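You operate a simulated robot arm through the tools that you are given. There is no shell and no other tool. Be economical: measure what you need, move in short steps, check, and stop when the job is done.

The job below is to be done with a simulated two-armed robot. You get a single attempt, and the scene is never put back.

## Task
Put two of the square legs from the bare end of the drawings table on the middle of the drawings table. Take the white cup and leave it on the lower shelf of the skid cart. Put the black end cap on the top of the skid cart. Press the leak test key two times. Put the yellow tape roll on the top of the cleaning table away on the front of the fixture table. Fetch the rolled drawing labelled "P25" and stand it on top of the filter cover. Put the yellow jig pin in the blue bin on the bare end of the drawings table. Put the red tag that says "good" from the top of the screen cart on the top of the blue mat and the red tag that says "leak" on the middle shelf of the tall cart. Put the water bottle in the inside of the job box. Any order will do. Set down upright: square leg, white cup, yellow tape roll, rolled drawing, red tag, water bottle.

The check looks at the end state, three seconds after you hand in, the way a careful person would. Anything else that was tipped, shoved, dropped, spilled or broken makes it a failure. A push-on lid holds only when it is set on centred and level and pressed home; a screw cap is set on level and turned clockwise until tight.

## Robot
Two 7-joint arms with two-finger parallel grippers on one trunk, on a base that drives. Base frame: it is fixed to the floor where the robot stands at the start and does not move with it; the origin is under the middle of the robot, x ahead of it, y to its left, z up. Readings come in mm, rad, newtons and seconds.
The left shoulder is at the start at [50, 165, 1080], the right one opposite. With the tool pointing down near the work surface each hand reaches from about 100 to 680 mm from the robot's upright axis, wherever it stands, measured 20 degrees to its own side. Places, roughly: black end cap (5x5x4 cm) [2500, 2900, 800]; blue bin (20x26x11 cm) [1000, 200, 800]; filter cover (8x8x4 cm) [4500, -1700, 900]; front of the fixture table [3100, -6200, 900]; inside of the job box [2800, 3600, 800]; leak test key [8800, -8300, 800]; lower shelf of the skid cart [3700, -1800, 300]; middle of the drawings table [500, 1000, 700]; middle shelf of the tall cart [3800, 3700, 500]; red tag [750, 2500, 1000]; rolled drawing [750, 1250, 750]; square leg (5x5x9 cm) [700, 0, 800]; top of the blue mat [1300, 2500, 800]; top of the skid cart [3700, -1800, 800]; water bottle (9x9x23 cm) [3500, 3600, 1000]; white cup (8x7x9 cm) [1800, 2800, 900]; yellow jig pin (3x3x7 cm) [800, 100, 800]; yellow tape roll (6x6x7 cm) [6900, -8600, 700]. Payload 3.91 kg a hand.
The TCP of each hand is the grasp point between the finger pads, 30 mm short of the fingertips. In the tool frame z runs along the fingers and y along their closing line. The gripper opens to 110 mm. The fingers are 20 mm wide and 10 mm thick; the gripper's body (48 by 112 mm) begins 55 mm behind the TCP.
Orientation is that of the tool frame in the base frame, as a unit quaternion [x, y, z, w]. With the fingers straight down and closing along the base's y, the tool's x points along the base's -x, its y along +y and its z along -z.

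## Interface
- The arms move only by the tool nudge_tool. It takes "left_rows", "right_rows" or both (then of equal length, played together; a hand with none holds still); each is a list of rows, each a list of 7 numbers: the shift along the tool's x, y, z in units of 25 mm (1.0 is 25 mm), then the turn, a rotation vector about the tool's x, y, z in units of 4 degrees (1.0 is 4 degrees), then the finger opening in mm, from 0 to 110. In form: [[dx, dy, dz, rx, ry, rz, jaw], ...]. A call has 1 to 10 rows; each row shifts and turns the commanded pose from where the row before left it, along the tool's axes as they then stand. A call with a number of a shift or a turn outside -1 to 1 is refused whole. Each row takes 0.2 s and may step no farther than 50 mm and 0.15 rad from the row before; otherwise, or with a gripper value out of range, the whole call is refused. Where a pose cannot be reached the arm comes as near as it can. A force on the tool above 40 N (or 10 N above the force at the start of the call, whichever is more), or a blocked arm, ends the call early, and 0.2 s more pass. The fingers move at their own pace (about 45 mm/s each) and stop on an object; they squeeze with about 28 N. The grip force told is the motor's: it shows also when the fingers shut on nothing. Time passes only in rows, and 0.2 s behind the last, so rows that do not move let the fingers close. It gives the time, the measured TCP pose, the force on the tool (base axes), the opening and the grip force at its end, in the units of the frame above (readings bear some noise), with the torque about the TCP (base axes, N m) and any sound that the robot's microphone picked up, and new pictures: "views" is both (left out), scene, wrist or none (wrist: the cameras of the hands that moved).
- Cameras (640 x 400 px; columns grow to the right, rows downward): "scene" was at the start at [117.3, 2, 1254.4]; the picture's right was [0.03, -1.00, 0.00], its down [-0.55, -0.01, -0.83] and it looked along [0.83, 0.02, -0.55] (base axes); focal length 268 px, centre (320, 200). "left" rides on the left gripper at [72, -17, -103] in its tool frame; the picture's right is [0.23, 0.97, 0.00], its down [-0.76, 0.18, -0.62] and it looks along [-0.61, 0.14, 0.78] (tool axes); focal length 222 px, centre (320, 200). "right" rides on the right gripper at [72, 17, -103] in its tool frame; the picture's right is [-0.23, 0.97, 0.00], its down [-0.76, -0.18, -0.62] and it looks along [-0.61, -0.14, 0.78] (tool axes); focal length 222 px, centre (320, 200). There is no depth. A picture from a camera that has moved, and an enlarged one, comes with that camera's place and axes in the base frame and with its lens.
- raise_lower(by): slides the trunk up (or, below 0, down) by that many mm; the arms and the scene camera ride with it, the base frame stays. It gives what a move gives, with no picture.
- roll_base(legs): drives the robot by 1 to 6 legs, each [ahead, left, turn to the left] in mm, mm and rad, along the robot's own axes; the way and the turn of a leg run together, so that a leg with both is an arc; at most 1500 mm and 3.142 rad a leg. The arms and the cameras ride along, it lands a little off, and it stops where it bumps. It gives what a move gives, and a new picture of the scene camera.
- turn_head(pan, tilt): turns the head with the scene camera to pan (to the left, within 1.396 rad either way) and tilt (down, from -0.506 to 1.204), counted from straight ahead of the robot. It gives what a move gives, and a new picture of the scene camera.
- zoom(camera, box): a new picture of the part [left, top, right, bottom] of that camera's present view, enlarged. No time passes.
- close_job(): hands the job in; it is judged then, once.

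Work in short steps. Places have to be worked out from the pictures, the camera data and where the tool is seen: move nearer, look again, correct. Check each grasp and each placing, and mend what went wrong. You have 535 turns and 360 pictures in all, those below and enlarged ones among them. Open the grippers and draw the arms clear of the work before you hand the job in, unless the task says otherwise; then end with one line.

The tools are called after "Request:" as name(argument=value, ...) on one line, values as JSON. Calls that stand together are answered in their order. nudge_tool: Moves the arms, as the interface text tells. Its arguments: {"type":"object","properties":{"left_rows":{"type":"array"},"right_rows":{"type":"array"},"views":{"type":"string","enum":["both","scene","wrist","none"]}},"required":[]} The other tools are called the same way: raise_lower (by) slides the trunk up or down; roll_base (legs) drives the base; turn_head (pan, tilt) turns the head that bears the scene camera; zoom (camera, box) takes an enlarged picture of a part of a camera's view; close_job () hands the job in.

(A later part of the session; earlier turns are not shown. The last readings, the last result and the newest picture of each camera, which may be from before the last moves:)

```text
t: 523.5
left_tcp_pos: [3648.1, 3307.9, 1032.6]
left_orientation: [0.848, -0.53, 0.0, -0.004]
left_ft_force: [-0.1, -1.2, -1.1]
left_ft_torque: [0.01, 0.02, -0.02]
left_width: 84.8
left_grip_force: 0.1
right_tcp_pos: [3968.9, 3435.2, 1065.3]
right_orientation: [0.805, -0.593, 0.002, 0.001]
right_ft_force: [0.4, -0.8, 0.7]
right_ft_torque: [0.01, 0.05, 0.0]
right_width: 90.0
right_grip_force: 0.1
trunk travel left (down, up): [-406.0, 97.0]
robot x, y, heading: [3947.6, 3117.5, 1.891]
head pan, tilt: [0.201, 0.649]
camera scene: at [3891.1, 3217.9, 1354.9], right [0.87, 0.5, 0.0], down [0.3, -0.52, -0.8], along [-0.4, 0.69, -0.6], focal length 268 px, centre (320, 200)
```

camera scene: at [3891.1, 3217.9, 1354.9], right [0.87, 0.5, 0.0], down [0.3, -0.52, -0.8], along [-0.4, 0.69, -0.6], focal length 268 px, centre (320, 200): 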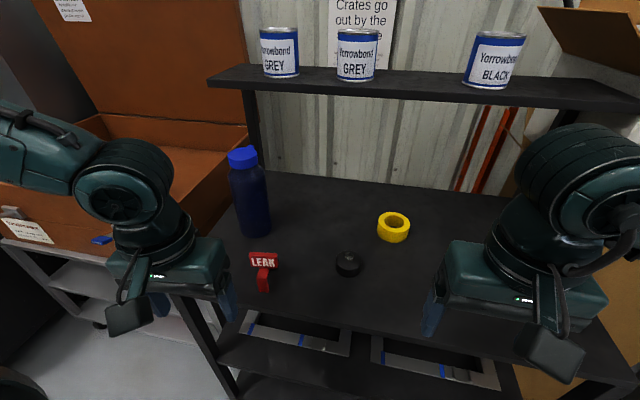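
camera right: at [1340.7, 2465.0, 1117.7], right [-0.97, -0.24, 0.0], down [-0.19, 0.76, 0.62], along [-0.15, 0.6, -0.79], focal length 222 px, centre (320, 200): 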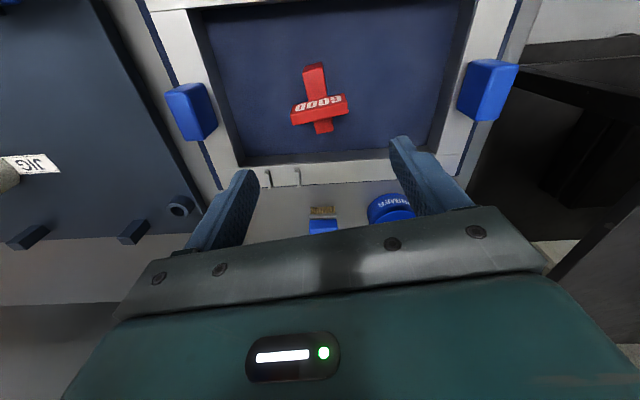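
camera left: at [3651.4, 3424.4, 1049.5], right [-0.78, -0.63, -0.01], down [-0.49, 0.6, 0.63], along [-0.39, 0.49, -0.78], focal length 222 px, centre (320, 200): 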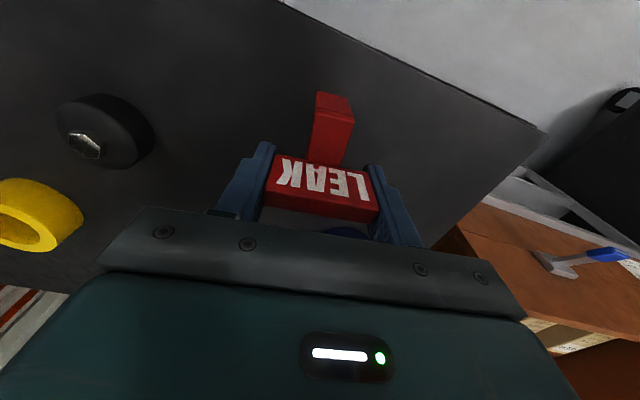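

I strafe left 120 mm and, with the right hand clear of the deck, yaw it 9° and pitch it 40° forward for a tilted regrasp.

Request:
roll_base(legs=[[0, 120, 0]])

Request:
nudge_tool(right_rows=[[0, 0, 0, 0, 0, -1, 90], [0, 0, 0, 0, 0, -1.0, 90], [0, 0, 0, 0, 0, -0.2, 90], [0, 0, 0, 0, -1, 0, 90], [0, 0, 0, 0, -1, 0, 90], [0, 0, 0, 0, -1, 0, 90], [0, 0, 0, 0, -1, 0, 90], [0, 0, 0, 0, -1, 0, 90], [0, 0, 0, 0, -1, 0, 90], [0, 0, 0, 0, -1, 0, 90]], views="none")

Request:
nudge_tool(right_rows=[[0, 0, 0, 0, -1, 0, 90], [0, 0, 0, 0, -1, 0, 90], [0, 0, 0, 0, -1, 0, 90]], views="both")

```text
t: 525.2
left_tcp_pos: [3534.5, 3269.0, 1032.2]
left_orientation: [0.848, -0.53, -0.001, -0.002]
left_ft_force: [-0.4, -0.9, -1.4]
left_ft_torque: [0.0, -0.03, -0.01]
left_width: 84.9
left_grip_force: 0.0
right_tcp_pos: [3856.4, 3397.4, 1064.8]
right_orientation: [0.806, -0.592, 0.002, 0.002]
right_ft_force: [-0.1, 0.2, -0.1]
right_ft_torque: [0.03, -0.06, -0.03]
right_width: 89.8
right_grip_force: 0.0
trunk travel left (down, up): [-406.0, 97.0]
robot x, y, heading: [3832.4, 3078.6, 1.896]
head pan, tilt: [0.201, 0.649]
camera scene: at [3778.6, 3180.5, 1354.9], right [0.87, 0.5, 0.0], down [0.3, -0.52, -0.8], along [-0.4, 0.69, -0.6], focal length 268 px, centre (320, 200)
```

scene: 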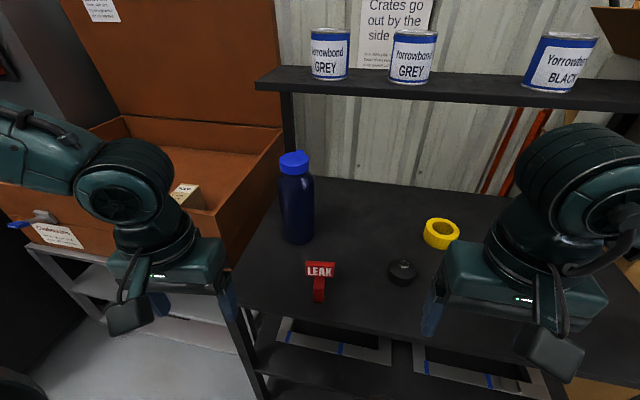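

```text
t: 527.4
left_tcp_pos: [3535.1, 3269.8, 1031.7]
left_orientation: [0.848, -0.53, 0.0, -0.003]
left_ft_force: [-0.7, -0.3, 0.2]
left_ft_torque: [-0.04, 0.0, -0.02]
left_width: 85.0
left_grip_force: 0.0
right_tcp_pos: [3829.6, 3424.1, 1074.7]
right_orientation: [0.824, -0.514, -0.204, -0.127]
right_ft_force: [-0.4, 0.1, 0.2]
right_ft_torque: [0.01, -0.03, -0.03]
right_width: 89.7
right_grip_force: 0.0
right hand out of reach, approached as far as the arm can: row 8, 9, 10
trunk travel left (down, up): [-406.0, 97.0]
robot x, y, heading: [3832.3, 3080.6, 1.892]
head pan, tilt: [0.201, 0.649]
```

```text
t: 528.2
left_tcp_pos: [3534.4, 3270.7, 1031.8]
left_orientation: [0.848, -0.53, 0.0, -0.002]
left_ft_force: [0.1, 0.3, -0.2]
left_ft_torque: [0.02, 0.02, 0.0]
left_width: 84.6
left_grip_force: 0.0
right_tcp_pos: [3803.2, 3444.1, 1081.8]
right_orientation: [0.798, -0.498, -0.289, -0.18]
right_ft_force: [0.6, -0.1, -0.4]
right_ft_torque: [0.02, -0.03, -0.01]
right_width: 90.0
right_grip_force: 0.1
right hand out of reach, approached as far as the arm can: row 1, 2, 3
trunk travel left (down, up): [-406.0, 97.0]
robot x, y, heading: [3827.2, 3079.4, 1.895]
head pan, tilt: [0.201, 0.649]
camera scene: at [3778.9, 3180.6, 1354.9], right [0.87, 0.5, 0.0], down [0.3, -0.52, -0.8], along [-0.4, 0.69, -0.6], focal length 268 px, centre (320, 200)
camera right: at [3840.8, 3328.8, 1114.8], right [-0.95, -0.27, 0.15], down [0.08, 0.25, 0.97], along [-0.3, 0.93, -0.21], focal length 222 px, centre (320, 200)
```

scene: 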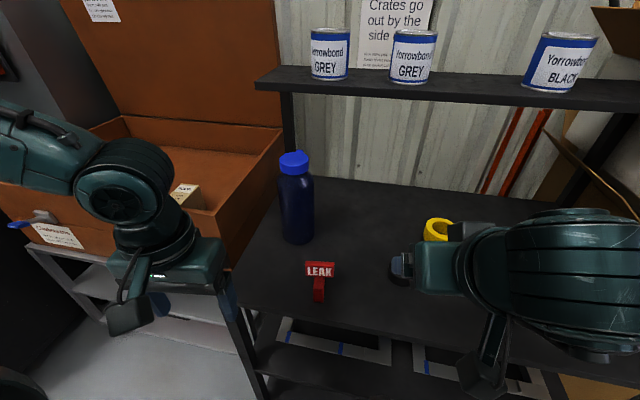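
right: 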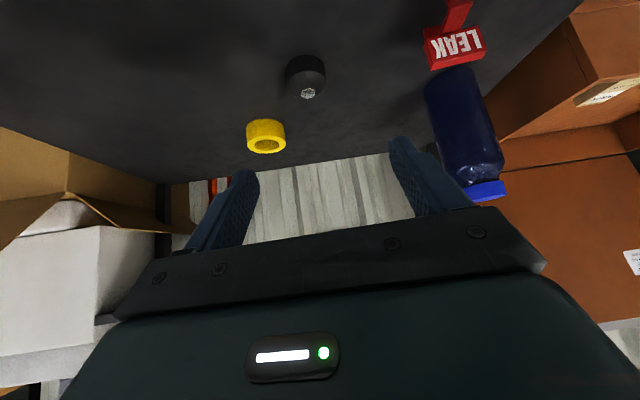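

The 40° tilt works. I move to a pre-grasp point 120 mm back along the finger axis from the LEAK plate.

Request:
nudge_tool(right_rows=[[0.09, 0.92, 0.51, 0, 0, 0, 90], [0.09, 0.92, 0.51, 0, 0, 0, 90], [0.09, 0.92, 0.51, 0, 0, 0, 90], [0.09, 0.92, 0.51, 0, 0, 0, 90], [0.09, 0.92, 0.51, 0, 0, 0, 90], [0.09, 0.92, 0.51, 0, 0, 0, 90], [0.09, 0.92, 0.51, 0, 0, 0, 90]], views="wrist")

```text
t: 529.8
left_tcp_pos: [3534.7, 3270.9, 1032.3]
left_orientation: [0.848, -0.529, -0.002, -0.003]
left_ft_force: [0.1, 0.5, -0.7]
left_ft_torque: [0.01, -0.01, -0.02]
left_width: 84.8
left_grip_force: 0.1
right_tcp_pos: [3637.7, 3414.6, 1002.8]
right_orientation: [0.798, -0.497, -0.29, -0.18]
right_ft_force: [0.2, 0.4, 0.9]
right_ft_torque: [-0.01, 0.04, -0.04]
right_width: 89.7
right_grip_force: 0.0
trunk travel left (down, up): [-406.0, 97.0]
robot x, y, heading: [3831.6, 3079.5, 1.892]
head pan, tilt: [0.201, 0.649]
camera right: at [3675.7, 3298.5, 1035.8], right [-0.95, -0.27, 0.15], down [0.08, 0.25, 0.97], along [-0.3, 0.93, -0.21], focal length 222 px, centre (320, 200)
```

right: 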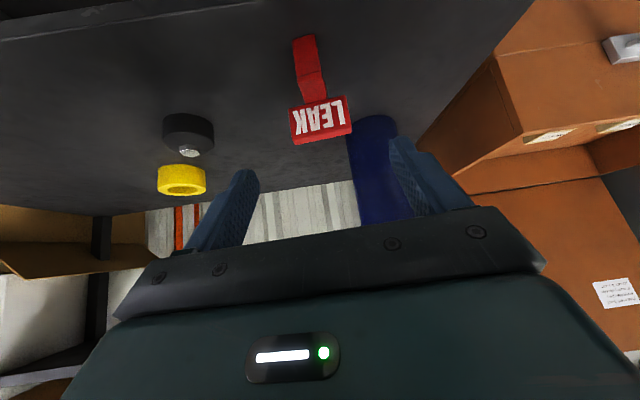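

The plate lies exactly on the approach line. I advance 118 mm along the fingers and close.

Request:
nudge_tool(right_rows=[[0, 0, 1, 0, 0, 0, 90], [0, 0, 1, 0, 0, 0, 90], [0, 0, 1, 0, 0, 0, 90], [0, 0, 1, 0, 0, 0, 90], [0, 0, 0.7, 0, 0, 0, 90], [0, 0, 0, 0, 0, 0, 90]], views="wrist")

```text
t: 531.2
left_tcp_pos: [3535.6, 3269.4, 1032.6]
left_orientation: [0.848, -0.531, 0.0, -0.003]
left_ft_force: [-0.7, 0.4, -0.8]
left_ft_torque: [0.01, 0.0, 0.0]
left_width: 85.1
left_grip_force: 0.0
right_tcp_pos: [3606.6, 3481.4, 913.7]
right_orientation: [0.798, -0.497, -0.289, -0.179]
right_ft_force: [0.1, -0.3, -0.6]
right_ft_torque: [0.0, 0.03, -0.02]
right_width: 90.1
right_grip_force: 0.0
trunk travel left (down, up): [-406.0, 97.0]
robot x, y, heading: [3832.2, 3079.2, 1.893]
head pan, tilt: [0.201, 0.649]
camera right: at [3643.3, 3366.0, 946.8], right [-0.95, -0.27, 0.15], down [0.08, 0.25, 0.97], along [-0.3, 0.93, -0.21], focal length 222 px, centre (320, 200)
```

right: 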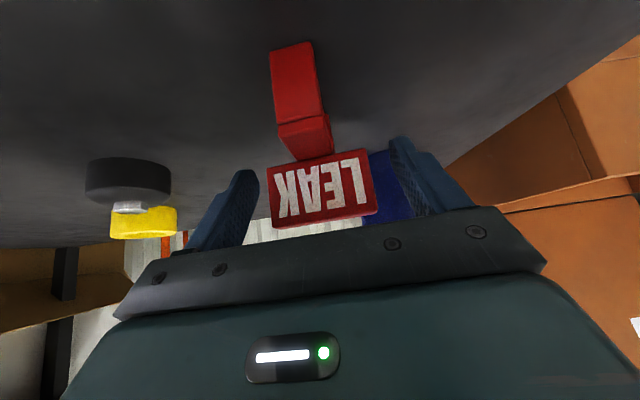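

Plate is centred at the TCP. Close and lift along the vertical.

Request:
nudge_tool(right_rows=[[0, 0, 0, 0, 0, 0, 40], [0, 0, 0, 0, 0, 0, 40], [0, 0, 0, 0, 0, 0, 40], [0, 0, 0, 0, 0, 0, 40], [-0.64, 0, -0.77, 0, 0, 0, 40], [-0.64, 0, -0.77, 0, 0, 0, 40], [-0.64, 0, -0.77, 0, 0, 0, 40]], views="wrist")

```text
t: 532.8
left_tcp_pos: [3534.5, 3270.8, 1032.9]
left_orientation: [0.848, -0.53, -0.001, -0.002]
left_ft_force: [-0.2, -0.4, -0.4]
left_ft_torque: [0.0, 0.01, -0.01]
left_width: 84.9
left_grip_force: 0.0
right_tcp_pos: [3604.4, 3481.3, 989.0]
right_orientation: [0.798, -0.497, -0.29, -0.179]
right_ft_force: [0.0, 0.0, 0.0]
right_ft_torque: [0.0, -0.01, 0.0]
right_width: 57.2
right_grip_force: 28.1
trunk travel left (down, up): [-406.0, 97.0]
robot x, y, heading: [3831.8, 3076.6, 1.892]
head pan, tilt: [0.201, 0.649]
camera right: at [3643.3, 3366.1, 1021.9], right [-0.95, -0.27, 0.15], down [0.08, 0.25, 0.97], along [-0.3, 0.93, -0.21], focal length 222 px, centre (320, 200)
```

right: 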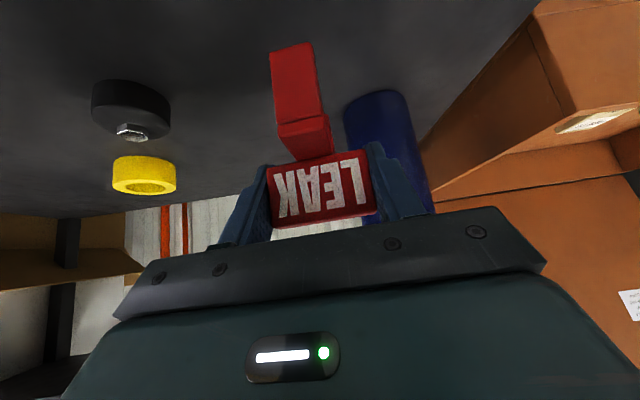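

Tag held tilted. I back out 260 mm, lower the trunk to middle-shelf height, and shift right toward the gap between the two frames.

Request:
roll_base(legs=[[-260, 0, 0], [0, -230, 0]])

Request:
raise_lower(by=-270)

Request:
nudge_tool(right_rows=[[0, 0, 0, 0, 0, 0, 40]], views="both")

```text
t: 536.9
left_tcp_pos: [3837.1, 3096.1, 1032.3]
left_orientation: [0.848, -0.53, -0.001, -0.002]
left_ft_force: [0.3, -0.9, 0.5]
left_ft_torque: [0.05, 0.01, 0.0]
left_width: 84.9
left_grip_force: 0.0
right_tcp_pos: [3907.1, 3307.7, 988.3]
right_orientation: [0.797, -0.498, -0.289, -0.18]
right_ft_force: [0.0, 0.1, -0.3]
right_ft_torque: [0.0, 0.0, 0.04]
right_width: 56.9
right_grip_force: 28.3
trunk travel left (down, up): [-406.0, 97.0]
robot x, y, heading: [4132.9, 2903.9, 1.887]
head pan, tilt: [0.201, 0.649]
camera scene: at [4080.1, 3005.5, 1354.9], right [0.87, 0.5, 0.0], down [0.3, -0.52, -0.8], along [-0.4, 0.69, -0.6], focal length 268 px, centre (320, 200)
```

scene: 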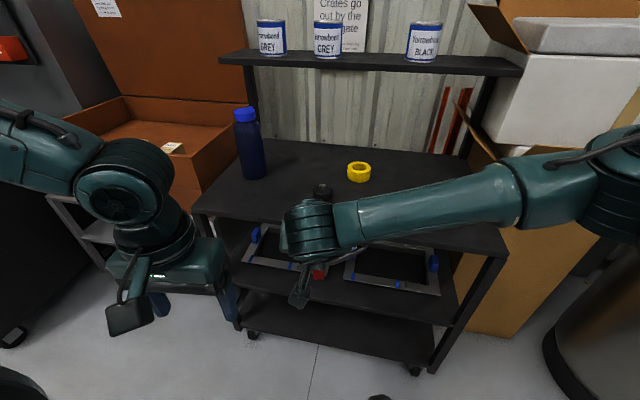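

```text
t: 539.7
left_tcp_pos: [3836.4, 3094.8, 762.1]
left_orientation: [0.847, -0.531, -0.001, -0.002]
left_ft_force: [0.5, 0.1, 0.3]
left_ft_torque: [0.01, -0.01, 0.01]
left_width: 84.6
left_grip_force: 0.1
right_tcp_pos: [3906.2, 3307.2, 719.4]
right_orientation: [0.797, -0.498, -0.29, -0.18]
right_ft_force: [0.3, 0.0, -0.2]
right_ft_torque: [0.01, -0.05, -0.01]
right_width: 57.2
right_grip_force: 28.2
trunk travel left (down, up): [-136.0, 367.0]
robot x, y, heading: [4133.4, 2905.2, 1.893]
head pan, tilt: [0.201, 0.649]
```

```text
t: 540.1
left_tcp_pos: [3836.4, 3095.1, 762.0]
left_orientation: [0.847, -0.531, 0.0, -0.002]
left_ft_force: [-0.1, -0.6, 0.7]
left_ft_torque: [-0.01, -0.01, -0.03]
left_width: 85.0
left_grip_force: 0.0
right_tcp_pos: [3907.1, 3307.2, 718.1]
right_orientation: [0.798, -0.498, -0.288, -0.179]
right_ft_force: [0.5, 0.0, -0.4]
right_ft_torque: [-0.03, 0.02, -0.01]
right_width: 57.2
right_grip_force: 28.1
trunk travel left (down, up): [-136.0, 367.0]
robot x, y, heading: [4133.0, 2903.2, 1.896]
head pan, tilt: [0.201, 0.649]
camera scene: at [4079.9, 3005.4, 1084.9], right [0.87, 0.5, 0.0], down [0.3, -0.52, -0.8], along [-0.4, 0.69, -0.6], focal length 268 px, centre (320, 200)
camera right: at [3944.3, 3191.4, 751.6], right [-0.95, -0.27, 0.15], down [0.08, 0.25, 0.97], along [-0.3, 0.93, -0.21], focal length 222 px, centre (320, 200)
```

scene: 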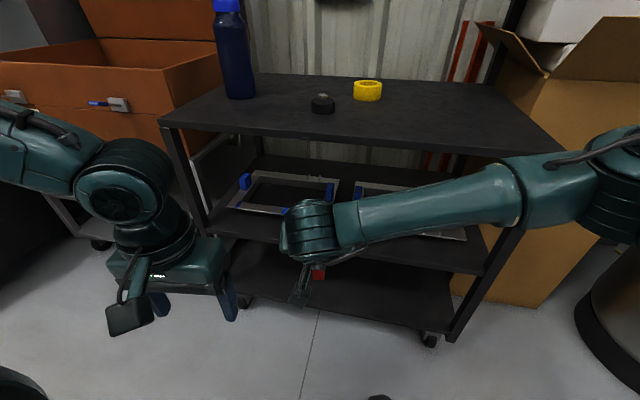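
right: 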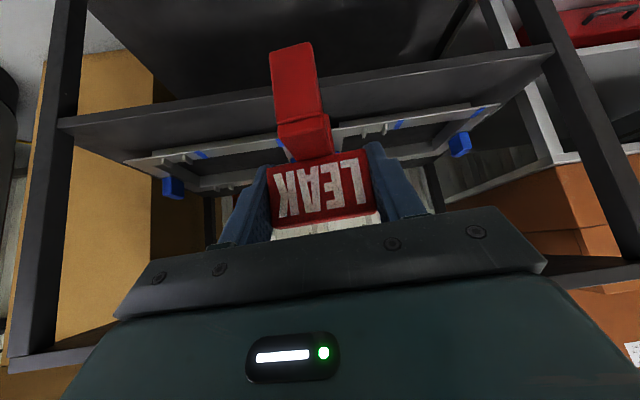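

Shelf z≈500, front edge s'≈2079, frames start >100 mm in. I lower the trunk 95 mm (tag base ~55 mm above shelf) and drive forward 170 mm.

Request:
raise_lower(by=-95)

Request:
roll_base(legs=[[170, 0, 0]])

Request:
nudge_tool(right_rows=[[0, 0, 0, 0, 0, 0, 40]], views="wrist")

```text
t: 541.4
left_tcp_pos: [3836.1, 3094.7, 668.0]
left_orientation: [0.848, -0.531, 0.0, -0.002]
left_ft_force: [0.0, 0.1, 0.2]
left_ft_torque: [-0.03, 0.01, 0.03]
left_width: 84.9
left_grip_force: 0.0
right_tcp_pos: [3907.9, 3307.6, 623.6]
right_orientation: [0.797, -0.499, -0.289, -0.181]
right_ft_force: [0.2, -0.4, 0.2]
right_ft_torque: [-0.05, 0.0, 0.05]
right_width: 57.1
right_grip_force: 27.4
trunk travel left (down, up): [-41.0, 462.0]
robot x, y, heading: [4132.0, 2902.0, 1.891]
head pan, tilt: [0.201, 0.649]
```

```text
t: 542.8
left_tcp_pos: [3782.7, 3255.6, 667.1]
left_orientation: [0.847, -0.531, -0.001, -0.002]
left_ft_force: [0.9, 0.5, -0.1]
left_ft_torque: [0.01, -0.01, 0.0]
left_width: 85.0
left_grip_force: 0.0
right_tcp_pos: [3853.1, 3468.5, 623.6]
right_orientation: [0.798, -0.497, -0.29, -0.18]
right_ft_force: [-0.3, 0.2, -0.8]
right_ft_torque: [-0.01, 0.01, 0.02]
right_width: 57.0
right_grip_force: 27.7
trunk travel left (down, up): [-41.0, 462.0]
robot x, y, heading: [4078.7, 3066.1, 1.897]
head pan, tilt: [0.201, 0.649]
camera scene: at [4026.1, 3166.5, 989.9], right [0.87, 0.5, 0.0], down [0.3, -0.52, -0.8], along [-0.4, 0.69, -0.6], focal length 268 px, centre (320, 200)
```

scene: 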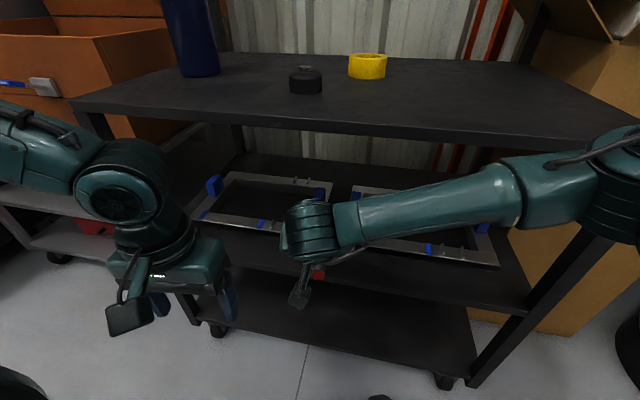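

```text
t: 543.2
left_tcp_pos: [3783.6, 3256.4, 668.3]
left_orientation: [0.848, -0.531, -0.001, -0.002]
left_ft_force: [-0.2, -0.8, 0.2]
left_ft_torque: [-0.01, -0.02, 0.02]
left_width: 85.2
left_grip_force: 0.1
right_tcp_pos: [3852.9, 3469.4, 624.3]
right_orientation: [0.798, -0.497, -0.29, -0.18]
right_ft_force: [0.7, 0.8, 0.5]
right_ft_torque: [0.01, 0.03, 0.01]
right_width: 57.1
right_grip_force: 28.2
trunk travel left (down, up): [-41.0, 462.0]
robot x, y, heading: [4080.2, 3062.6, 1.895]
head pan, tilt: [0.201, 0.649]
camera right: at [3890.5, 3352.4, 656.6], right [-0.95, -0.27, 0.15], down [0.08, 0.25, 0.97], along [-0.3, 0.93, -0.21], focal length 222 px, centre (320, 200)
```

right: 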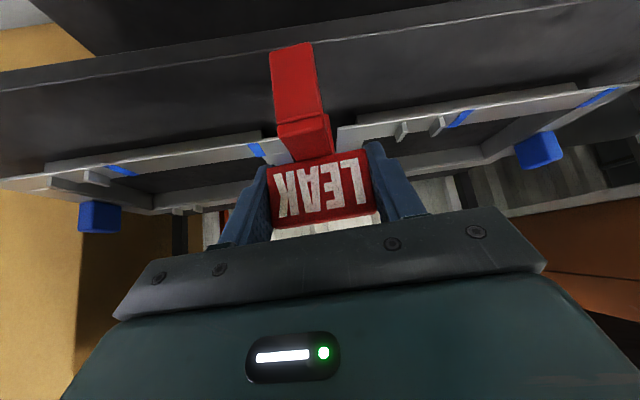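

I advance 68 mm with the arm and lower 45 mm.

Request:
nudge_tool(right_rows=[[-0.7, 0, 0.58, 0, 0, 0, 40], [-0.7, 0, 0.58, 0, 0, 0, 40], [-0.7, 0, 0.58, 0, 0, 0, 40], [0.58, 0, 0.69, 0, 0, 0, 40], [0.58, 0, 0.69, 0, 0, 0, 40], [0, 0, 0, 0, 0, 0, 40]], views="wrist")

```text
t: 544.6
left_tcp_pos: [3782.7, 3255.3, 667.2]
left_orientation: [0.847, -0.531, 0.0, -0.003]
left_ft_force: [0.7, 0.7, -0.9]
left_ft_torque: [0.01, -0.01, -0.03]
left_width: 84.7
left_grip_force: 0.1
right_tcp_pos: [3821.9, 3529.1, 578.0]
right_orientation: [0.798, -0.498, -0.289, -0.18]
right_ft_force: [-0.9, 0.6, -0.1]
right_ft_torque: [0.03, -0.02, -0.02]
right_width: 56.9
right_grip_force: 27.9
trunk travel left (down, up): [-41.0, 462.0]
robot x, y, heading: [4077.6, 3062.8, 1.897]
head pan, tilt: [0.201, 0.649]
camera right: at [3860.2, 3413.2, 611.0], right [-0.95, -0.27, 0.15], down [0.08, 0.25, 0.97], along [-0.3, 0.93, -0.21], focal length 222 px, centre (320, 200)
```

right: 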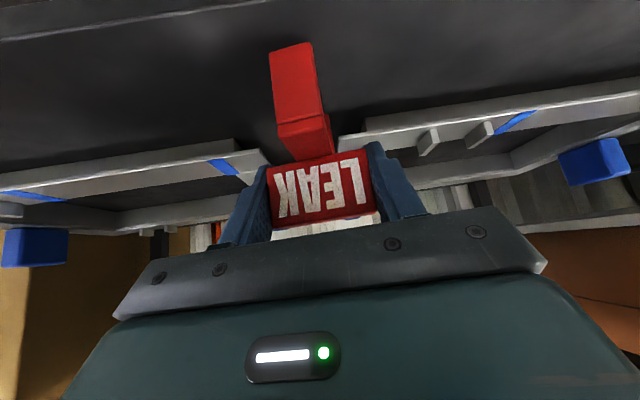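

Inside the edge and between the frames. I lower in 2.5 mm vertical steps.

Request:
nudge_tool(right_rows=[[0.064, 0, 0.077, 0, 0, 0, 40], [0.064, 0, 0.077, 0, 0, 0, 40], [0.064, 0, 0.077, 0, 0, 0, 40], [0, 0, 0, 0, 0, 0, 40]], views="none")

Request:
nudge_tool(right_rows=[[0.064, 0, 0.077, 0, 0, 0, 40], [0.064, 0, 0.077, 0, 0, 0, 40], [0, 0, 0, 0, 0, 0, 40]], views="none")

Request:
nudge_tool(right_rows=[[0.064, 0, 0.077, 0, 0, 0, 40], [0, 0, 0, 0, 0, 0, 40]], views="none")

```text
t: 545.6
left_tcp_pos: [3783.2, 3257.1, 666.7]
left_orientation: [0.848, -0.53, -0.001, -0.002]
left_ft_force: [-0.6, -0.7, -0.4]
left_ft_torque: [-0.04, -0.01, 0.03]
left_width: 84.8
left_grip_force: 0.1
right_tcp_pos: [3823.5, 3528.9, 571.7]
right_orientation: [0.798, -0.498, -0.289, -0.179]
right_ft_force: [0.2, -0.1, -0.6]
right_ft_torque: [-0.01, 0.02, 0.01]
right_width: 57.0
right_grip_force: 28.2
trunk travel left (down, up): [-41.0, 462.0]
robot x, y, heading: [4080.9, 3065.3, 1.893]
head pan, tilt: [0.201, 0.649]
```

```text
t: 546.4
left_tcp_pos: [3782.4, 3256.5, 668.0]
left_orientation: [0.847, -0.531, -0.001, -0.002]
left_ft_force: [-0.3, -0.2, -0.1]
left_ft_torque: [0.0, -0.01, 0.03]
left_width: 85.1
left_grip_force: 0.1
right_tcp_pos: [3823.0, 3528.5, 567.0]
right_orientation: [0.798, -0.497, -0.29, -0.179]
right_ft_force: [-0.7, 0.3, -0.4]
right_ft_torque: [0.0, 0.0, 0.02]
right_width: 57.1
right_grip_force: 28.0
trunk travel left (down, up): [-41.0, 462.0]
robot x, y, heading: [4075.0, 3063.6, 1.892]
head pan, tilt: [0.201, 0.649]
```

```text
t: 547.0
left_tcp_pos: [3783.0, 3257.3, 668.2]
left_orientation: [0.848, -0.53, 0.0, -0.002]
left_ft_force: [0.1, -0.5, 0.9]
left_ft_torque: [0.01, 0.0, -0.02]
left_width: 85.0
left_grip_force: 0.0
right_tcp_pos: [3823.0, 3528.5, 563.8]
right_orientation: [0.797, -0.498, -0.289, -0.18]
right_ft_force: [1.0, -0.7, 2.2]
right_ft_torque: [-0.05, -0.14, -0.03]
right_width: 57.0
right_grip_force: 27.8
trunk travel left (down, up): [-41.0, 462.0]
robot x, y, heading: [4083.0, 3068.9, 1.894]
head pan, tilt: [0.201, 0.649]
```

Request:
nudge_tool(right_rows=[[0.05, 0, 0.06, 0, 0, 0, 40], [0, 0, 0, 0, 0, 0, 40]], views="wrist")

```text
t: 547.6
left_tcp_pos: [3781.4, 3256.7, 668.1]
left_orientation: [0.848, -0.53, -0.002, -0.003]
left_ft_force: [0.7, -0.1, -0.1]
left_ft_torque: [-0.01, 0.0, 0.0]
left_width: 84.9
left_grip_force: 0.1
right_tcp_pos: [3822.4, 3527.9, 563.5]
right_orientation: [0.797, -0.498, -0.29, -0.18]
right_ft_force: [5.4, -3.4, 14.5]
right_ft_torque: [-0.47, -0.47, 0.03]
right_width: 56.9
right_grip_force: 27.6
trunk travel left (down, up): [-41.0, 462.0]
robot x, y, heading: [4079.8, 3061.9, 1.893]
head pan, tilt: [0.201, 0.649]
camera right: at [3860.2, 3413.1, 596.4], right [-0.95, -0.27, 0.15], down [0.08, 0.24, 0.97], along [-0.3, 0.93, -0.21], focal length 222 px, centre (320, 200)
```

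right: 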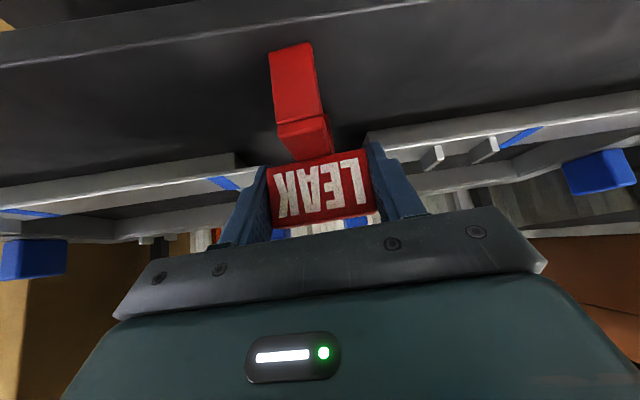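

The tag stands on the shelf. I open and withdraw back along the finger axis.

Request:
nudge_tool(right_rows=[[0, 0, -0.04, 0, 0, 0, 64], [0, 0, 0, 0, 0, 0, 75], [0, 0, 0, 0, 0, 0, 85], [0, 0, -0.8, 0, 0, 0, 85], [0, 0, -1, 0, 0, 0, 85], [0.4, 0, -1, 0, 0, 0, 85], [0.6, 0, -0.8, 0, 0, 0, 85], [0.7, 0, -0.7, 0, 0, 0, 85]], views="wrist")

```text
t: 549.4
left_tcp_pos: [3782.9, 3256.8, 667.3]
left_orientation: [0.848, -0.53, -0.001, -0.003]
left_ft_force: [0.1, 0.0, -0.8]
left_ft_torque: [-0.01, -0.02, 0.01]
left_width: 85.0
left_grip_force: 0.1
right_tcp_pos: [3868.3, 3438.8, 618.3]
right_orientation: [0.797, -0.498, -0.289, -0.18]
right_ft_force: [0.8, -0.3, -0.3]
right_ft_torque: [0.01, 0.0, -0.02]
right_width: 85.0
right_grip_force: 0.1
trunk travel left (down, up): [-41.0, 462.0]
robot x, y, heading: [4078.8, 3063.9, 1.896]
head pan, tilt: [0.201, 0.649]
camera right: at [3906.3, 3322.0, 651.7], right [-0.95, -0.27, 0.15], down [0.08, 0.25, 0.97], along [-0.3, 0.93, -0.21], focal length 222 px, centre (320, 200)
```

right: 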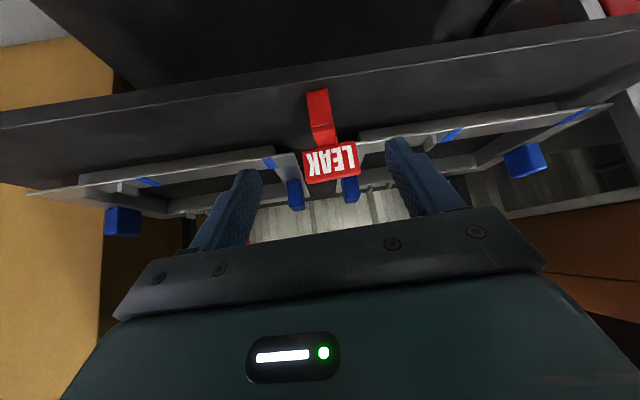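

The LEAK tag stands on the middle shelf. Next the water bottle: I back off 220 mm, raise the trunk and bring the right hand back to vertical.

Request:
roll_base(legs=[[-220, 0, 0]])

Request:
raise_lower(by=400)

Request:
nudge_tool(right_rows=[[0, 0, 0, 0, 1, 0, 100], [0, 0, 0, 0, 1, 0, 100], [0, 0, 0, 0, 1, 0, 100], [0, 0, 0, 0, 1, 0, 100], [0, 0, 0, 0, 1, 0, 100], [0, 0, 0, 0, 1, 0, 100], [0, 0, 0, 0, 1, 0, 100], [0, 0, 0, 0, 1, 0, 100], [0, 0, 0, 0, 1, 0, 100], [0, 0, 0, 0, 0, 1, 100]], views="scene")

```text
t: 551.1
left_tcp_pos: [3851.1, 3046.1, 668.0]
left_orientation: [0.848, -0.53, -0.001, -0.003]
left_ft_force: [-0.9, 0.0, -0.3]
left_ft_torque: [0.03, 0.0, -0.01]
left_width: 85.1
left_grip_force: 0.1
right_tcp_pos: [3937.5, 3229.7, 618.5]
right_orientation: [0.798, -0.497, -0.289, -0.18]
right_ft_force: [-0.7, -0.4, 0.0]
right_ft_torque: [-0.01, 0.01, 0.0]
right_width: 85.1
right_grip_force: 0.0
trunk travel left (down, up): [-41.0, 462.0]
robot x, y, heading: [4147.6, 2853.5, 1.895]
head pan, tilt: [0.201, 0.649]
camera scene: at [4095.9, 2957.4, 989.9], right [0.87, 0.5, 0.0], down [0.3, -0.52, -0.8], along [-0.4, 0.69, -0.6], focal length 268 px, centre (320, 200)
```

scene: 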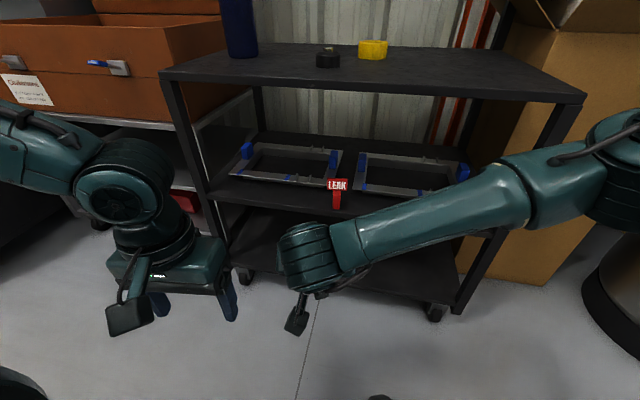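

```text
t: 555.0
left_tcp_pos: [3851.7, 3046.0, 1067.4]
left_orientation: [0.848, -0.53, 0.0, -0.002]
left_ft_force: [-0.9, -0.2, 0.4]
left_ft_torque: [0.0, 0.02, -0.02]
left_width: 85.0
left_grip_force: 0.1
right_tcp_pos: [3937.9, 3228.0, 1019.4]
right_orientation: [0.798, -0.497, -0.29, -0.18]
right_ft_force: [-0.1, -0.1, 0.1]
right_ft_torque: [0.01, 0.02, -0.01]
right_width: 84.9
right_grip_force: 0.1
trunk travel left (down, up): [-441.0, 62.0]
robot x, y, heading: [4148.0, 2856.0, 1.899]
head pan, tilt: [0.201, 0.649]
```

```text
t: 557.1
left_tcp_pos: [3852.7, 3047.4, 1067.3]
left_orientation: [0.848, -0.53, -0.001, -0.002]
left_ft_force: [0.3, 0.7, 0.0]
left_ft_torque: [0.02, 0.0, -0.01]
left_width: 84.8
left_grip_force: 0.0
right_tcp_pos: [3937.6, 3227.3, 1018.8]
right_orientation: [0.829, -0.558, -0.028, -0.015]
right_ft_force: [-0.1, -0.5, -0.4]
right_ft_torque: [0.01, 0.06, -0.01]
right_width: 100.0
right_grip_force: 0.0
trunk travel left (down, up): [-441.0, 62.0]
robot x, y, heading: [4150.9, 2854.4, 1.895]
head pan, tilt: [0.201, 0.649]
camera scene: at [4096.0, 2957.3, 1389.9], right [0.87, 0.5, 0.0], down [0.3, -0.52, -0.8], along [-0.4, 0.69, -0.6], focal length 268 px, centre (320, 200)
```

scene: 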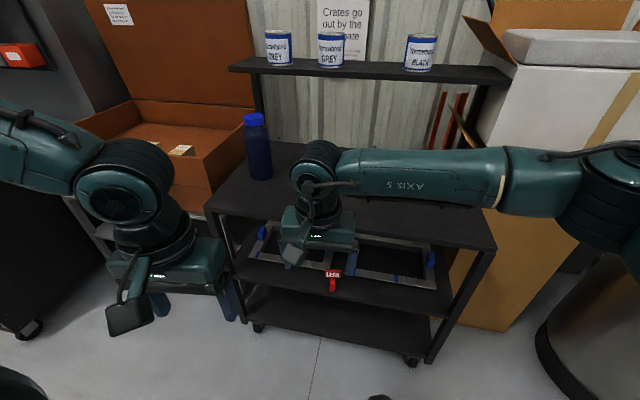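

LEAK is fine on the shelf. The bottle is at about (3480,3565); I strafe left 490 mm, drive in 320 mm and finish levelling the right hand.

Request:
roll_base(legs=[[0, 490, 0], [320, 0, 0]])

Request:
nudge_tool(right_rows=[[0, 0, -1, 0, 0.92, 0.8, 100], [0, 0, -1, 0, 0, 0.8, 100], [0, 0, -1, 0, 0, 0, 100], [0, 0, -1, 0, 0, 0, 100]], views="both")

```text
t: 563.7
left_tcp_pos: [3281.7, 3196.8, 1067.2]
left_orientation: [0.849, -0.528, -0.001, -0.002]
left_ft_force: [0.1, 0.7, 0.0]
left_ft_torque: [0.0, 0.02, 0.03]
left_width: 84.9
left_grip_force: 0.1
right_tcp_pos: [3365.9, 3377.7, 1018.2]
right_orientation: [0.83, -0.557, -0.028, -0.015]
right_ft_force: [0.4, 0.5, -0.1]
right_ft_torque: [0.0, -0.03, 0.02]
right_width: 100.2
right_grip_force: 0.0
trunk travel left (down, up): [-441.0, 62.0]
robot x, y, heading: [3577.8, 2999.3, 1.895]
head pan, tilt: [0.201, 0.649]
camera scene: at [3525.4, 3107.7, 1389.8], right [0.86, 0.5, 0.0], down [0.3, -0.52, -0.8], along [-0.4, 0.69, -0.61], focal length 268 px, centre (320, 200)
```

scene: 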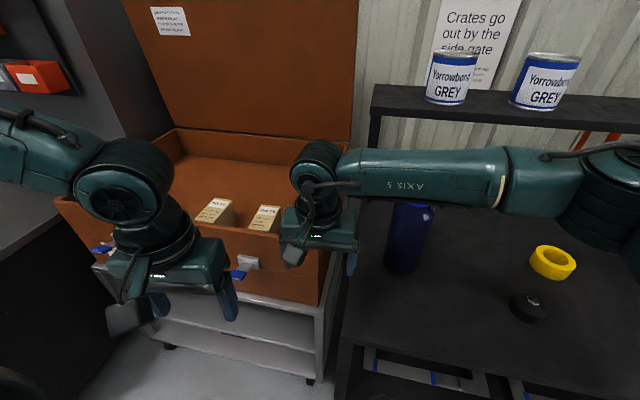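

```text
t: 564.7
left_tcp_pos: [3280.2, 3195.2, 1067.9]
left_orientation: [0.849, -0.528, -0.001, -0.003]
left_ft_force: [-0.5, 0.5, 0.2]
left_ft_torque: [0.02, 0.0, -0.02]
left_width: 84.9
left_grip_force: 0.1
right_tcp_pos: [3368.0, 3376.3, 1118.7]
right_orientation: [0.799, -0.602, -0.002, 0.003]
right_ft_force: [0.8, 0.3, 0.7]
right_ft_torque: [0.0, 0.02, -0.01]
right_width: 100.1
right_grip_force: 0.1
trunk travel left (down, up): [-441.0, 62.0]
robot x, y, heading: [3580.5, 3004.5, 1.898]
head pan, tilt: [0.201, 0.649]
camera scene: at [3525.6, 3106.9, 1389.9], right [0.86, 0.5, 0.0], down [0.3, -0.52, -0.8], along [-0.4, 0.69, -0.6], focal length 268 px, centre (320, 200)
camera right: at [3371.8, 3303.1, 1222.1], right [-1.0, -0.05, 0.01], down [-0.03, 0.78, 0.62], along [-0.04, 0.62, -0.78], focal length 222 px, centre (320, 200)
```

scene: 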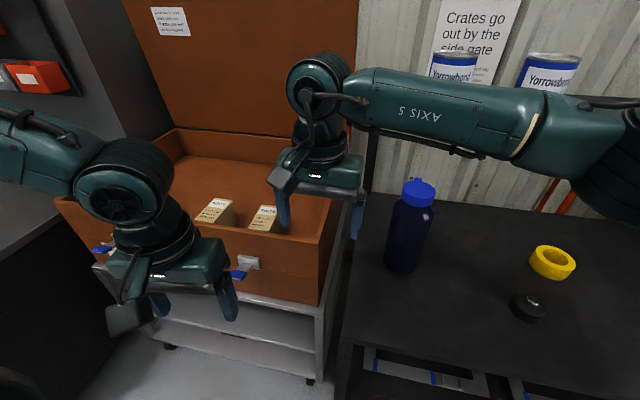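
right: 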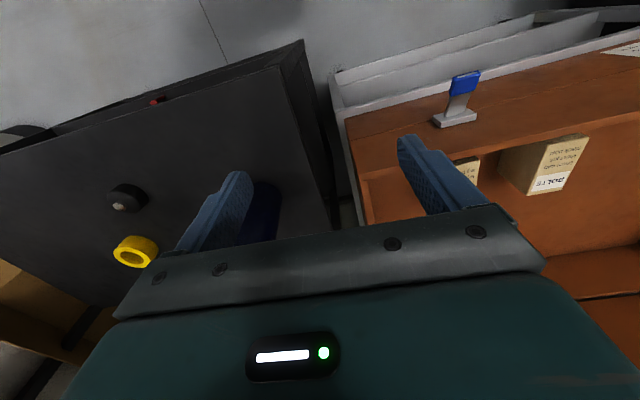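

Bottle axis ≈(3474,3595), top ≈1083. I move the right hand above it, raised a bit.

Request:
nudge_tool(right_rows=[[0, -0.72, -1, 0, 0, 0, 105], [-0.8, -0.72, -0.5, 0, 0, 0, 105], [-0.8, -0.72, 0, 0, 0, 0, 105], [-0.8, -0.72, 0, 0, 0, 0, 105], [-0.8, -0.72, 0, 0, 0, 0, 105], [-0.8, -0.72, 0, 0, 0, 0, 105], [-0.8, -0.72, 0, 0, 0, 0, 105], [-0.8, -0.72, 0, 0, 0, 0, 105], [-0.8, -0.72, 0, 0, 0, 0, 105]], views="wrist")

```text
t: 566.7
left_tcp_pos: [3281.9, 3196.3, 1067.5]
left_orientation: [0.849, -0.528, 0.0, -0.002]
left_ft_force: [0.0, 0.1, 0.0]
left_ft_torque: [-0.02, 0.01, -0.01]
left_width: 84.9
left_grip_force: 0.1
right_tcp_pos: [3481.7, 3574.9, 1154.1]
right_orientation: [0.798, -0.602, -0.002, 0.002]
right_ft_force: [-0.4, -0.8, 0.4]
right_ft_torque: [0.01, 0.0, 0.01]
right_width: 105.0
right_grip_force: 0.0
trunk travel left (down, up): [-441.0, 62.0]
robot x, y, heading: [3581.0, 3004.9, 1.896]
head pan, tilt: [0.201, 0.649]
camera right: at [3483.9, 3501.6, 1258.4], right [-1.0, -0.05, 0.01], down [-0.03, 0.78, 0.62], along [-0.04, 0.62, -0.78], focal length 222 px, centre (320, 200)
```

right: 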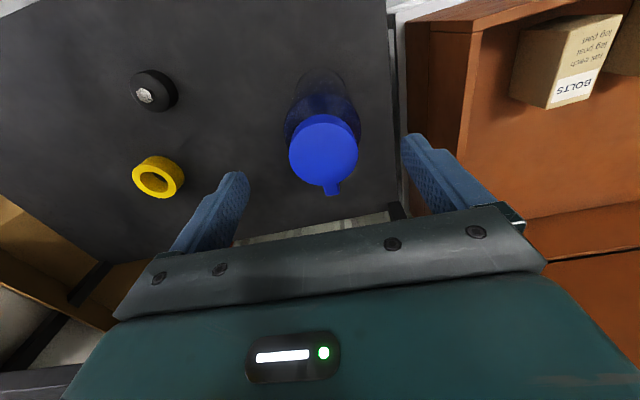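

Cap Ø≈61 mm centred at (3474,3586). I correct and descend so the fingers take the cap, then close.

Request:
nudge_tool(right_rows=[[-0.51, 0.18, 0, 0, 0, 0, 105], [0, 0, 1, 0, 0, 0, 105], [0, 0, 1, 0, 0, 0, 105], [0, 0, 1, 0, 0, 0, 105], [0, 0, 0.7, 0, 0, 0, 105], [0, 0, 0, 0, 0, 0, 45], [0, 0, 0, 0, 0, 0, 45], [0, 0, 0, 0, 0, 0, 45], [0, 0, 0, 0, 0, 0, 45]], views="both")

```text
t: 568.7
left_tcp_pos: [3282.1, 3195.3, 1067.9]
left_orientation: [0.849, -0.528, -0.002, -0.003]
left_ft_force: [0.4, 0.0, 0.8]
left_ft_torque: [-0.01, 0.01, 0.02]
left_width: 85.3
left_grip_force: 0.1
right_tcp_pos: [3471.8, 3585.8, 1064.5]
right_orientation: [0.799, -0.602, -0.003, 0.002]
right_ft_force: [3.6, 1.9, 15.0]
right_ft_torque: [0.35, -0.16, -0.07]
right_width: 72.0
right_grip_force: 28.2
trunk travel left (down, up): [-441.0, 62.0]
robot x, y, heading: [3579.3, 3005.4, 1.896]
head pan, tilt: [0.201, 0.649]
camera scene: at [3526.3, 3105.8, 1390.2], right [0.86, 0.5, 0.0], down [0.3, -0.52, -0.8], along [-0.4, 0.69, -0.6], focal length 268 px, centre (320, 200)
camera right: at [3476.1, 3512.2, 1167.7], right [-1.0, -0.05, 0.01], down [-0.03, 0.78, 0.63], along [-0.04, 0.62, -0.78], focal length 222 px, centre (320, 200)
```

scene: 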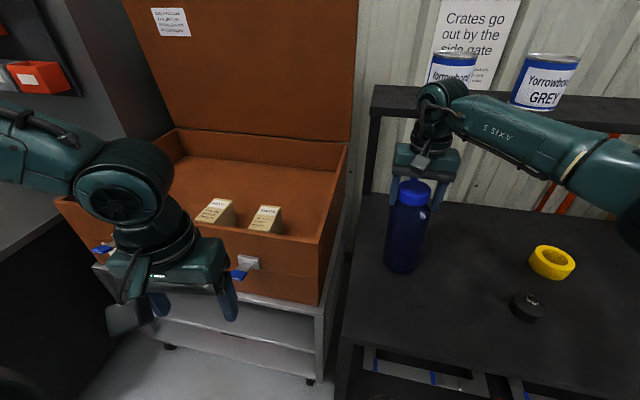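
right: 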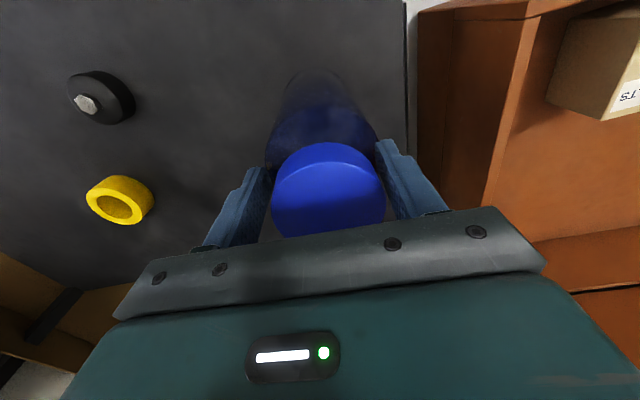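

The fingertips landed on the sloping shoulder (72 mm, 15 N up). I open, rise 13 mm and close on the cap itself.

Request:
nudge_tool(right_rows=[[0, 0, 0, 0, 0, 0, 90], [0, 0, 0, 0, 0, 0, 90], [0, 0, -0.52, 0, 0, 0, 90], [0, 0, 0, 0, 0, 0, 45], [0, 0, 0, 0, 0, 0, 45], [0, 0, 0, 0, 0, 0, 45], [0, 0, 0, 0, 0, 0, 45]], views="wrist")

```text
t: 570.3
left_tcp_pos: [3281.3, 3196.4, 1067.4]
left_orientation: [0.849, -0.528, -0.001, -0.002]
left_ft_force: [-0.1, -0.1, 0.2]
left_ft_torque: [0.02, -0.01, 0.06]
left_width: 85.0
left_grip_force: 0.1
right_tcp_pos: [3471.6, 3586.4, 1075.1]
right_orientation: [0.798, -0.603, -0.003, 0.002]
right_ft_force: [1.5, 0.0, 2.7]
right_ft_torque: [0.05, -0.13, -0.01]
right_width: 63.9
right_grip_force: 27.8
trunk travel left (down, up): [-441.0, 62.0]
robot x, y, heading: [3577.5, 3008.0, 1.897]
head pan, tilt: [0.201, 0.649]
camera right: at [3475.4, 3512.7, 1179.0], right [-1.0, -0.05, 0.01], down [-0.03, 0.78, 0.62], along [-0.04, 0.62, -0.78], focal length 222 px, centre (320, 200)
```

right: 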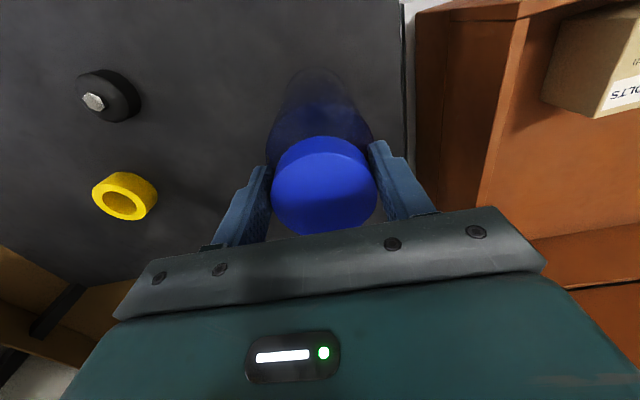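

On the cap now (63.9 mm). I lift a little and check it follows.

Request:
nudge_tool(right_rows=[[0, 0, -0.5, 0, 0, 0, 45], [0, 0, -0.5, 0, 0, 0, 45], [0, 0, -0.5, 0, 0, 0, 45], [0, 0, -0.5, 0, 0, 0, 45], [0, 0, 0, 0, 0, 0, 45]], views="both")

```text
t: 571.5
left_tcp_pos: [3281.1, 3197.4, 1067.7]
left_orientation: [0.849, -0.529, -0.001, -0.002]
left_ft_force: [0.2, 1.0, 0.0]
left_ft_torque: [-0.02, 0.01, 0.01]
left_width: 85.3
left_grip_force: 0.0
right_tcp_pos: [3471.7, 3586.2, 1125.8]
right_orientation: [0.799, -0.602, -0.003, 0.004]
right_ft_force: [0.1, 0.0, -5.0]
right_ft_torque: [-0.05, 0.0, -0.01]
right_width: 63.6
right_grip_force: 27.6
trunk travel left (down, up): [-441.0, 62.0]
robot x, y, heading: [3578.5, 3007.7, 1.898]
head pan, tilt: [0.201, 0.649]
camera scene: at [3525.5, 3107.8, 1389.8], right [0.86, 0.5, 0.0], down [0.3, -0.52, -0.8], along [-0.4, 0.69, -0.61], focal length 268 px, centre (320, 200)
camera right: at [3475.7, 3513.2, 1228.7], right [-1.0, -0.05, 0.01], down [-0.03, 0.78, 0.62], along [-0.04, 0.62, -0.78], focal length 222 px, centre (320, 200)
```

scene: 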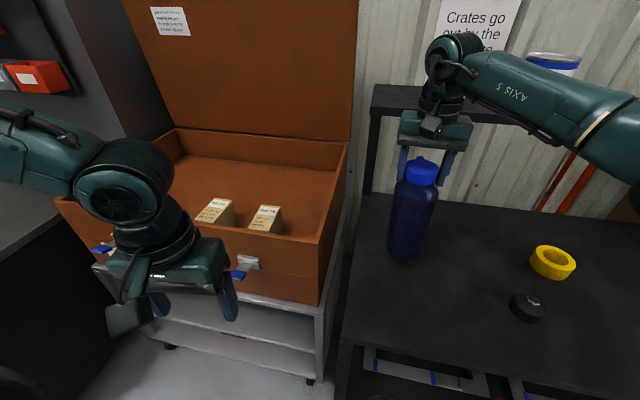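
right: 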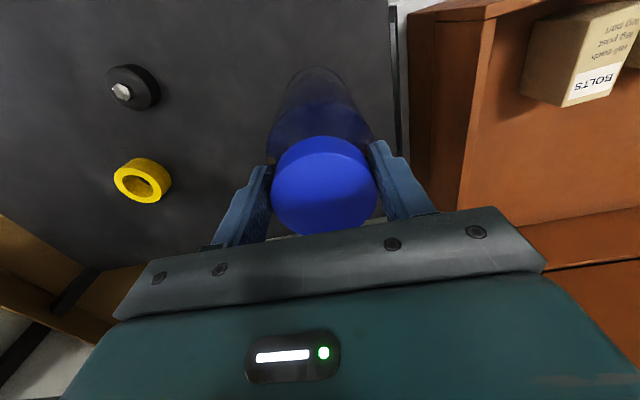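

Lifted (≈0.5 kg); its bottom is 228 mm under the TCP. I raise it to clear the box rim (z≈923), and strafe left toward the job box.

Request:
nudge_tool(right_rows=[[0, 0, -1, 0, 0, 0, 45], [0, 0, -1, 0, 0, 0, 45], [0, 0, -0.6, 0, 0, 0, 45], [0, 0, 0, 0, 0, 0, 45]], views="none")

Request:
roll_base(legs=[[0, 385, 0]])

```text
t: 572.5
left_tcp_pos: [3281.6, 3196.0, 1067.6]
left_orientation: [0.849, -0.528, -0.001, -0.003]
left_ft_force: [-0.1, 0.3, -0.4]
left_ft_torque: [-0.01, -0.01, -0.01]
left_width: 85.1
left_grip_force: 0.0
right_tcp_pos: [3473.2, 3586.2, 1190.1]
right_orientation: [0.799, -0.602, -0.003, 0.004]
right_ft_force: [-0.1, 0.2, -4.5]
right_ft_torque: [-0.05, -0.03, 0.02]
right_width: 63.6
right_grip_force: 27.9
trunk travel left (down, up): [-441.0, 62.0]
robot x, y, heading: [3577.6, 3003.3, 1.895]
head pan, tilt: [0.201, 0.649]
```

```text
t: 576.5
left_tcp_pos: [2917.5, 3073.6, 1066.8]
left_orientation: [0.849, -0.528, -0.001, -0.002]
left_ft_force: [0.3, 0.2, 0.7]
left_ft_torque: [-0.03, -0.01, 0.03]
left_width: 85.0
left_grip_force: 0.0
right_tcp_pos: [3109.1, 3464.4, 1189.3]
right_orientation: [0.798, -0.602, -0.002, 0.002]
right_ft_force: [0.5, 0.4, -5.8]
right_ft_torque: [-0.05, -0.03, 0.01]
right_width: 63.5
right_grip_force: 28.0
trunk travel left (down, up): [-441.0, 62.0]
robot x, y, heading: [3217.2, 2878.3, 1.898]
head pan, tilt: [0.201, 0.649]
camera scene: at [3162.3, 2984.7, 1389.8], right [0.86, 0.5, 0.0], down [0.3, -0.52, -0.8], along [-0.4, 0.69, -0.6], focal length 268 px, centre (320, 200)
```

scene: 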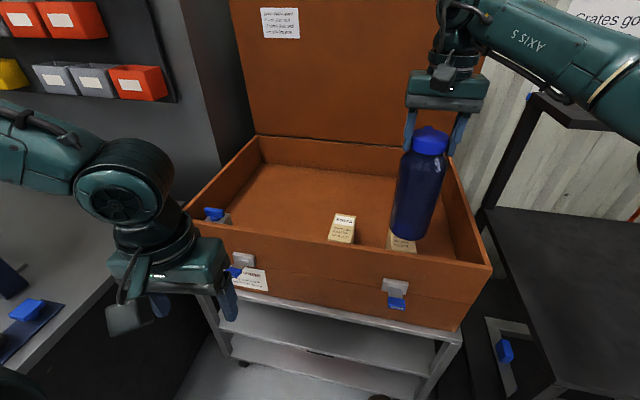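

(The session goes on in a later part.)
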